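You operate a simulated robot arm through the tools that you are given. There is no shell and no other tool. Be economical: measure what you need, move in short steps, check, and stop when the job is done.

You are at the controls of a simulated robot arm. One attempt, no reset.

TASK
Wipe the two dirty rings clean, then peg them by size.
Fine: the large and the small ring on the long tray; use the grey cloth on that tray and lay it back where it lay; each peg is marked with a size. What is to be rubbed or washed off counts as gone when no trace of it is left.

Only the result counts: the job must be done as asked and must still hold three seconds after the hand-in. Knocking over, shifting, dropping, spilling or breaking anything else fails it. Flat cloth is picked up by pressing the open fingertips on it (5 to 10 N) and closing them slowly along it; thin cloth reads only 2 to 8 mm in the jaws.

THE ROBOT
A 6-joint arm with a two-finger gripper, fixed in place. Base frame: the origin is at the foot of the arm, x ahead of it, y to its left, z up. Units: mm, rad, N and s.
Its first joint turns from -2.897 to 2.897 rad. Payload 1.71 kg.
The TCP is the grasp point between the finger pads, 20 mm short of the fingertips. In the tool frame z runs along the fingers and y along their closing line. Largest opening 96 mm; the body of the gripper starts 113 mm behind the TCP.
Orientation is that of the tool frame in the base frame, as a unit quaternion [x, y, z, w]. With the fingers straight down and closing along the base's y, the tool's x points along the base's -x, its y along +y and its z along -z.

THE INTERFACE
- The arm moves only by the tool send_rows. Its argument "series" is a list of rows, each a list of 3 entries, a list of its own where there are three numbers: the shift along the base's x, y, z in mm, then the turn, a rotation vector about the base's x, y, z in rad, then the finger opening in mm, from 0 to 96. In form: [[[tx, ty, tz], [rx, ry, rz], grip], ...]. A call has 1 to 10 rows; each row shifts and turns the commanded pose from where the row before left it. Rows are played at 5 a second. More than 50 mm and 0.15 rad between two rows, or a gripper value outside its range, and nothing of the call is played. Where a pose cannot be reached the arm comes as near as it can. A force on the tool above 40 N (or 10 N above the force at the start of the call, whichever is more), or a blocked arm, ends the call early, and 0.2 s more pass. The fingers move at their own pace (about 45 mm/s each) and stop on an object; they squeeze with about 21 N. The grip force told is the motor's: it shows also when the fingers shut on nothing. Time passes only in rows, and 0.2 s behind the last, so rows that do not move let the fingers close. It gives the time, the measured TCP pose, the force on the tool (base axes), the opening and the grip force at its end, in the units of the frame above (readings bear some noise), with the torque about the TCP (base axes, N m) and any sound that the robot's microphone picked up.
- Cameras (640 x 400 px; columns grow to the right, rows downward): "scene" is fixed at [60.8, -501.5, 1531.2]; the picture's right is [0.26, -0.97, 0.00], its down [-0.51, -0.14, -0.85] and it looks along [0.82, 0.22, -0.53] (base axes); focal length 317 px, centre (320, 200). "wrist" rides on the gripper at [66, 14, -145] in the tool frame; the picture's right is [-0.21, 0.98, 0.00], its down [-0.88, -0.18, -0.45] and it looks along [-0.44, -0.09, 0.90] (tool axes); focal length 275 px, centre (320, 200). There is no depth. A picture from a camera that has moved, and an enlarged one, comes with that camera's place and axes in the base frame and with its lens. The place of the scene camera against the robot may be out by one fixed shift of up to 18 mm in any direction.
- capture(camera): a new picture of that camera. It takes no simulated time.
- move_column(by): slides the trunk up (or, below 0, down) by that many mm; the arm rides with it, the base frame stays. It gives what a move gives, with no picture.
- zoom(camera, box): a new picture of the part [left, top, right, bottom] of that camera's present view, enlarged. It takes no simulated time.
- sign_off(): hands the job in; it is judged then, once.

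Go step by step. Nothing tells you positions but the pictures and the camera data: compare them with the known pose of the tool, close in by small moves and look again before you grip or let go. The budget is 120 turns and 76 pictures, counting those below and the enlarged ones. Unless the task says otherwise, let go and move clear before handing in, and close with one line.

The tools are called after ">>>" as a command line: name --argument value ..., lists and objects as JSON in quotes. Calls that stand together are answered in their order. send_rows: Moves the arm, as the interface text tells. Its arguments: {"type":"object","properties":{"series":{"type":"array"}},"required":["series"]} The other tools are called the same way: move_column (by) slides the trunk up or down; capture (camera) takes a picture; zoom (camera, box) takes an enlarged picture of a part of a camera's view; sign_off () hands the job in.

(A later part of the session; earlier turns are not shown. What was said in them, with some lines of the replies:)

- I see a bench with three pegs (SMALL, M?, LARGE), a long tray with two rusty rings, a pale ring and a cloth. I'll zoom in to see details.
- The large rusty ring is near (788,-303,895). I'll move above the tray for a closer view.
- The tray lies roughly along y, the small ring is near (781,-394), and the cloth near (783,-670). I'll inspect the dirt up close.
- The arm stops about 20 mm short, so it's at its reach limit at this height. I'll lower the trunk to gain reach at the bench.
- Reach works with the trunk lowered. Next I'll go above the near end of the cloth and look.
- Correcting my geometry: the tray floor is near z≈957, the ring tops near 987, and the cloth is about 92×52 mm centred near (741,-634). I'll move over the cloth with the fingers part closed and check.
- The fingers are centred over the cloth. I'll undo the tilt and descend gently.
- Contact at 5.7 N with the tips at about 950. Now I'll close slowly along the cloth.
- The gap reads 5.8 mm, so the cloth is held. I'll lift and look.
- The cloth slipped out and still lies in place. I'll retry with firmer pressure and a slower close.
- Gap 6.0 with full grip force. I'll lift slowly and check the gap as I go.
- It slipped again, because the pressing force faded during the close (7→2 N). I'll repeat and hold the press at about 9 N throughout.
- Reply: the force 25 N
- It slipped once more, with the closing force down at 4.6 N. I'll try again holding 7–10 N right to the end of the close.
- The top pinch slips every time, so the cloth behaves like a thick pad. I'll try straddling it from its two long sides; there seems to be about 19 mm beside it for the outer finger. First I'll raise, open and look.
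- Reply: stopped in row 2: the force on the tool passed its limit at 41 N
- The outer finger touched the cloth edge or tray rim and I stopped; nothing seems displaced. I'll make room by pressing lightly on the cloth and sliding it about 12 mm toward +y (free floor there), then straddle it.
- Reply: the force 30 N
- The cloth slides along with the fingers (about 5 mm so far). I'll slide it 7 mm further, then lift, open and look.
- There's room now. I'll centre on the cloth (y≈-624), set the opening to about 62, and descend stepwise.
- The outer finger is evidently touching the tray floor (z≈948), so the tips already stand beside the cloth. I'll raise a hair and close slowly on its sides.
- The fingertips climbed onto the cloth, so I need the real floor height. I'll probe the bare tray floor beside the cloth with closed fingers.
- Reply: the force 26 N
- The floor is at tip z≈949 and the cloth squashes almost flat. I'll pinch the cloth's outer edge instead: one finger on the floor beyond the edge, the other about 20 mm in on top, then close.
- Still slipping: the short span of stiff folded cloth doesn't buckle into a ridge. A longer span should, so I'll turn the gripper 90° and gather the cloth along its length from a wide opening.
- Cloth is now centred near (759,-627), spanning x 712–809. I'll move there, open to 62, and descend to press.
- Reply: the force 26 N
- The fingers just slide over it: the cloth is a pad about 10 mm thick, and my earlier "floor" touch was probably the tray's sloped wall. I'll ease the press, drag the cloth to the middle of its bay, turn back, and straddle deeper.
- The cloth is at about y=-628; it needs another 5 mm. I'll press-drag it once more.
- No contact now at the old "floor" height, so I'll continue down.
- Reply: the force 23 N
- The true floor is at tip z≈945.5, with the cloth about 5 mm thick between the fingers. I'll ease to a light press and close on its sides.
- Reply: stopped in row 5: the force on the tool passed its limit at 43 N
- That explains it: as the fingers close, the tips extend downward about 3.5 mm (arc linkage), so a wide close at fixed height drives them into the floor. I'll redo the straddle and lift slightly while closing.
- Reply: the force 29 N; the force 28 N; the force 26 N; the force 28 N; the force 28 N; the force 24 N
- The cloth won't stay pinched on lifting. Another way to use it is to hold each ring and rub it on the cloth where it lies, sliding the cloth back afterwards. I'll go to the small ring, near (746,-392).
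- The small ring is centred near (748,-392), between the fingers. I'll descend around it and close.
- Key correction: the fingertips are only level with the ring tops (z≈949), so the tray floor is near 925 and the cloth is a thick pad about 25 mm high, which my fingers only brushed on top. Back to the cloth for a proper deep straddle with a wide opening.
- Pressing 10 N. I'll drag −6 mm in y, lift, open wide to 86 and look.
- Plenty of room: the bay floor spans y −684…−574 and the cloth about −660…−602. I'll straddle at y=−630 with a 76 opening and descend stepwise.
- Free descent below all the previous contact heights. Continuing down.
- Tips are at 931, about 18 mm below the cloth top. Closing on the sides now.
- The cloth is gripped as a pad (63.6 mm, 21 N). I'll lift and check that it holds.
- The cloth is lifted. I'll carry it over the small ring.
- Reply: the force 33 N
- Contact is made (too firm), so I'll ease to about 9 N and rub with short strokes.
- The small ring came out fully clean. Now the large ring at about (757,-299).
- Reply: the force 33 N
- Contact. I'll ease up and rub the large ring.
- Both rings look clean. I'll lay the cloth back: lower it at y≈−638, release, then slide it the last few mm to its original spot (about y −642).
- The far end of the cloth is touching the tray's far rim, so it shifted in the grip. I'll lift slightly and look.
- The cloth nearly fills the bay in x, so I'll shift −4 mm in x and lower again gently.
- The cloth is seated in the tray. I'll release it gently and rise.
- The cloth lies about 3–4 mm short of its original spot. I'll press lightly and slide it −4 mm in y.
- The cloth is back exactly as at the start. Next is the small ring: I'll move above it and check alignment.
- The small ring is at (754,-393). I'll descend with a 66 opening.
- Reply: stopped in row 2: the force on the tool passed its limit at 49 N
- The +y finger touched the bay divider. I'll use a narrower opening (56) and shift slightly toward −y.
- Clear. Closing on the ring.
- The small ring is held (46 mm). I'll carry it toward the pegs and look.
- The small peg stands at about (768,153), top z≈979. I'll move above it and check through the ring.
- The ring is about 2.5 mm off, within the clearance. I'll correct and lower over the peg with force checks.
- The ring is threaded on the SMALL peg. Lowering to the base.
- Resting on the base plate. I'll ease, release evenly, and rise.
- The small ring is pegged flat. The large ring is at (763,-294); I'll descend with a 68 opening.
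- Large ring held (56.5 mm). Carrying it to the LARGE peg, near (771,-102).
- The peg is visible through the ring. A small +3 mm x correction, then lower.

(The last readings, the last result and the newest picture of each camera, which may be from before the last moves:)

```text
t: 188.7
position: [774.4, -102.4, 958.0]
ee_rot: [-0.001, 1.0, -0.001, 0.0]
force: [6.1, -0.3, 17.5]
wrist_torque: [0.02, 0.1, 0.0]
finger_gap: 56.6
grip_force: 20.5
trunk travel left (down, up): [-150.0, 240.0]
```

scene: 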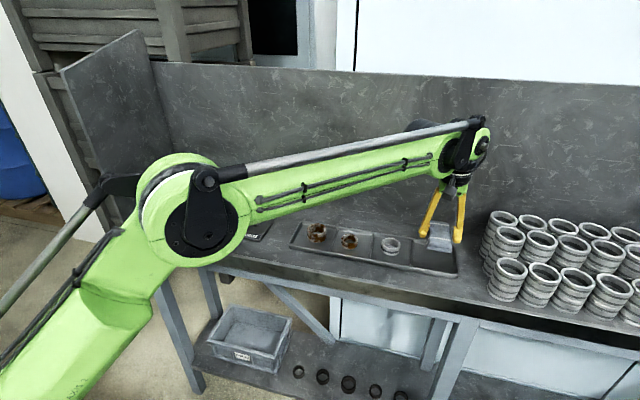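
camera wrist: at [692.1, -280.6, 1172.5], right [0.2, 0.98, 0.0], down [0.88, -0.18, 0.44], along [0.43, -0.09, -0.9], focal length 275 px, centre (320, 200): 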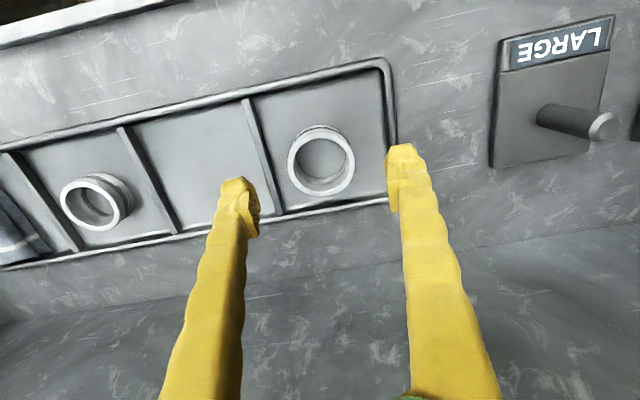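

Contact with the base plate. I'll ease, release, rise clear and check.

>>> send_rows --series '[[[0, 0, 1.2], [0, 0, 0], 56], [[0, 0, 0.5], [0, 0, 0], 61], [[0, 0, 0.5], [0, 0, 0], 67], [[0, 0, 0], [0, 0, 0], 72], [[0, 0, 15], [0, 0, 0], 74], [[0, 0, 30], [0, 0, 0], 74], [[0, 0, 40], [0, 0, 0], 74], [[0, 0, 45], [0, 0, 0], 74], [[-40, 0, 20], [0, 0, 0], 74], [[-40, 0, 10], [0, 0, 0], 74]]'

>>> zoom --camera "scene" --box '[150, 180, 278, 260]'

>>> capture --camera "wrist"

```text
t: 190.9
position: [693.0, -101.5, 1120.6]
ee_rot: [-0.001, 1.0, -0.001, 0.0]
force: [-0.2, -0.4, -0.7]
wrist_torque: [0.0, 0.05, 0.01]
finger_gap: 74.0
grip_force: 0.0
trunk travel left (down, up): [-150.0, 240.0]
```

```text
5.00 times, centred on (214, 220) of scene
camera zoom: at [60.8, -501.5, 1531.2], right [0.26, -0.97, 0.0], down [-0.51, -0.14, -0.85], along [0.82, 0.22, -0.53], focal length 1586 px, centre (850, 100)
```

zoom: 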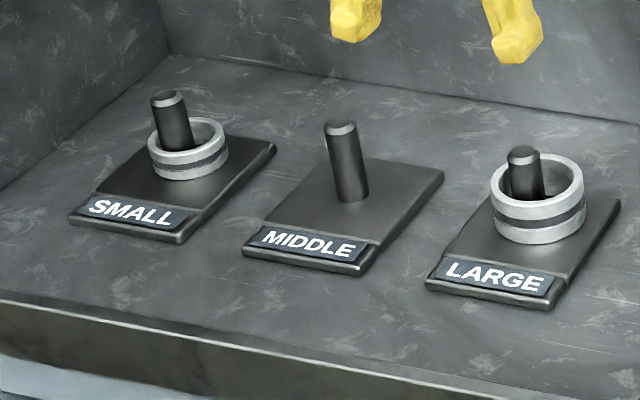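

```text
4 pictures are left
camera wrist: at [628.3, -86.2, 1265.1], right [0.2, 0.98, 0.0], down [0.88, -0.18, 0.44], along [0.43, -0.09, -0.9], focal length 275 px, centre (320, 200)
```

wrist: 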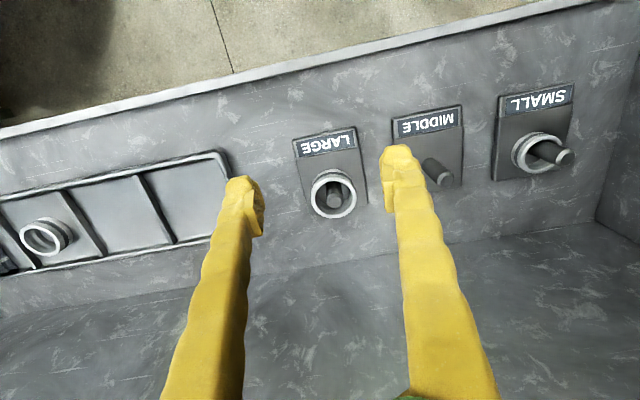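

Both rings are on the correct pegs. Last check for dirt traces and the tray.

>>> zoom --camera "wrist" --box '[300, 110, 620, 230]'

>>> zoom --camera "scene" --box '[240, 200, 280, 235]'

>>> zoom --camera "scene" --box '[280, 200, 480, 300]'

```text
2.00 times, centred on (460, 170) of wrist
camera zoom: at [628.3, -86.2, 1265.1], right [0.2, 0.98, 0.0], down [0.88, -0.18, 0.44], along [0.43, -0.09, -0.9], focal length 551 px, centre (40, 260)
```

zoom: 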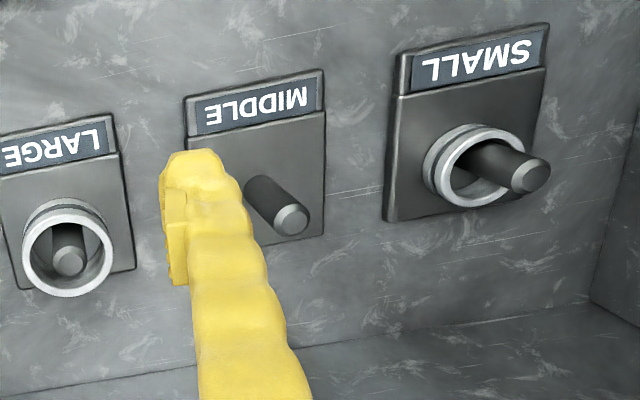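

```text
11.43 times, centred on (260, 218) of scene
camera zoom: at [60.8, -501.5, 1531.2], right [0.26, -0.97, 0.0], down [-0.51, -0.14, -0.85], along [0.82, 0.22, -0.53], focal length 3625 px, centre (1006, 0)
```

zoom: 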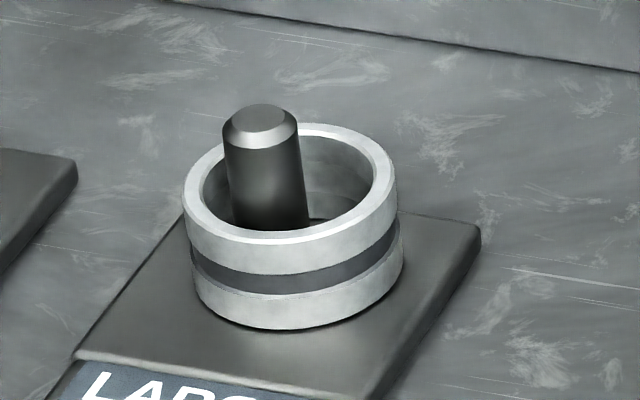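

```text
3.20 times, centred on (380, 250) of scene
camera zoom: at [60.8, -501.5, 1531.2], right [0.26, -0.97, 0.0], down [-0.51, -0.14, -0.85], along [0.82, 0.22, -0.53], focal length 1015 px, centre (128, 40)
```

zoom: 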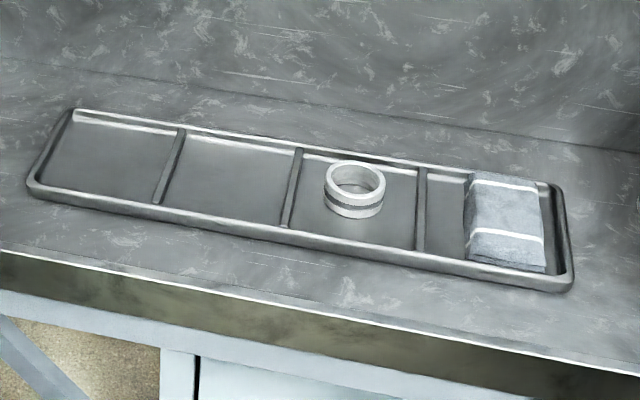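

Both rings show no trace of dirt and sit on the right pegs. The cloth, the tray and the middle ring are where they were at the start, and the gripper is clear, so I'm handing in.

>>> sign_off

```text
The job is handed in.
```

I wiped both dirty rings clean and pegged them, the large on LARGE and the small on SMALL, laid the cloth back where it lay, and handed the job in.
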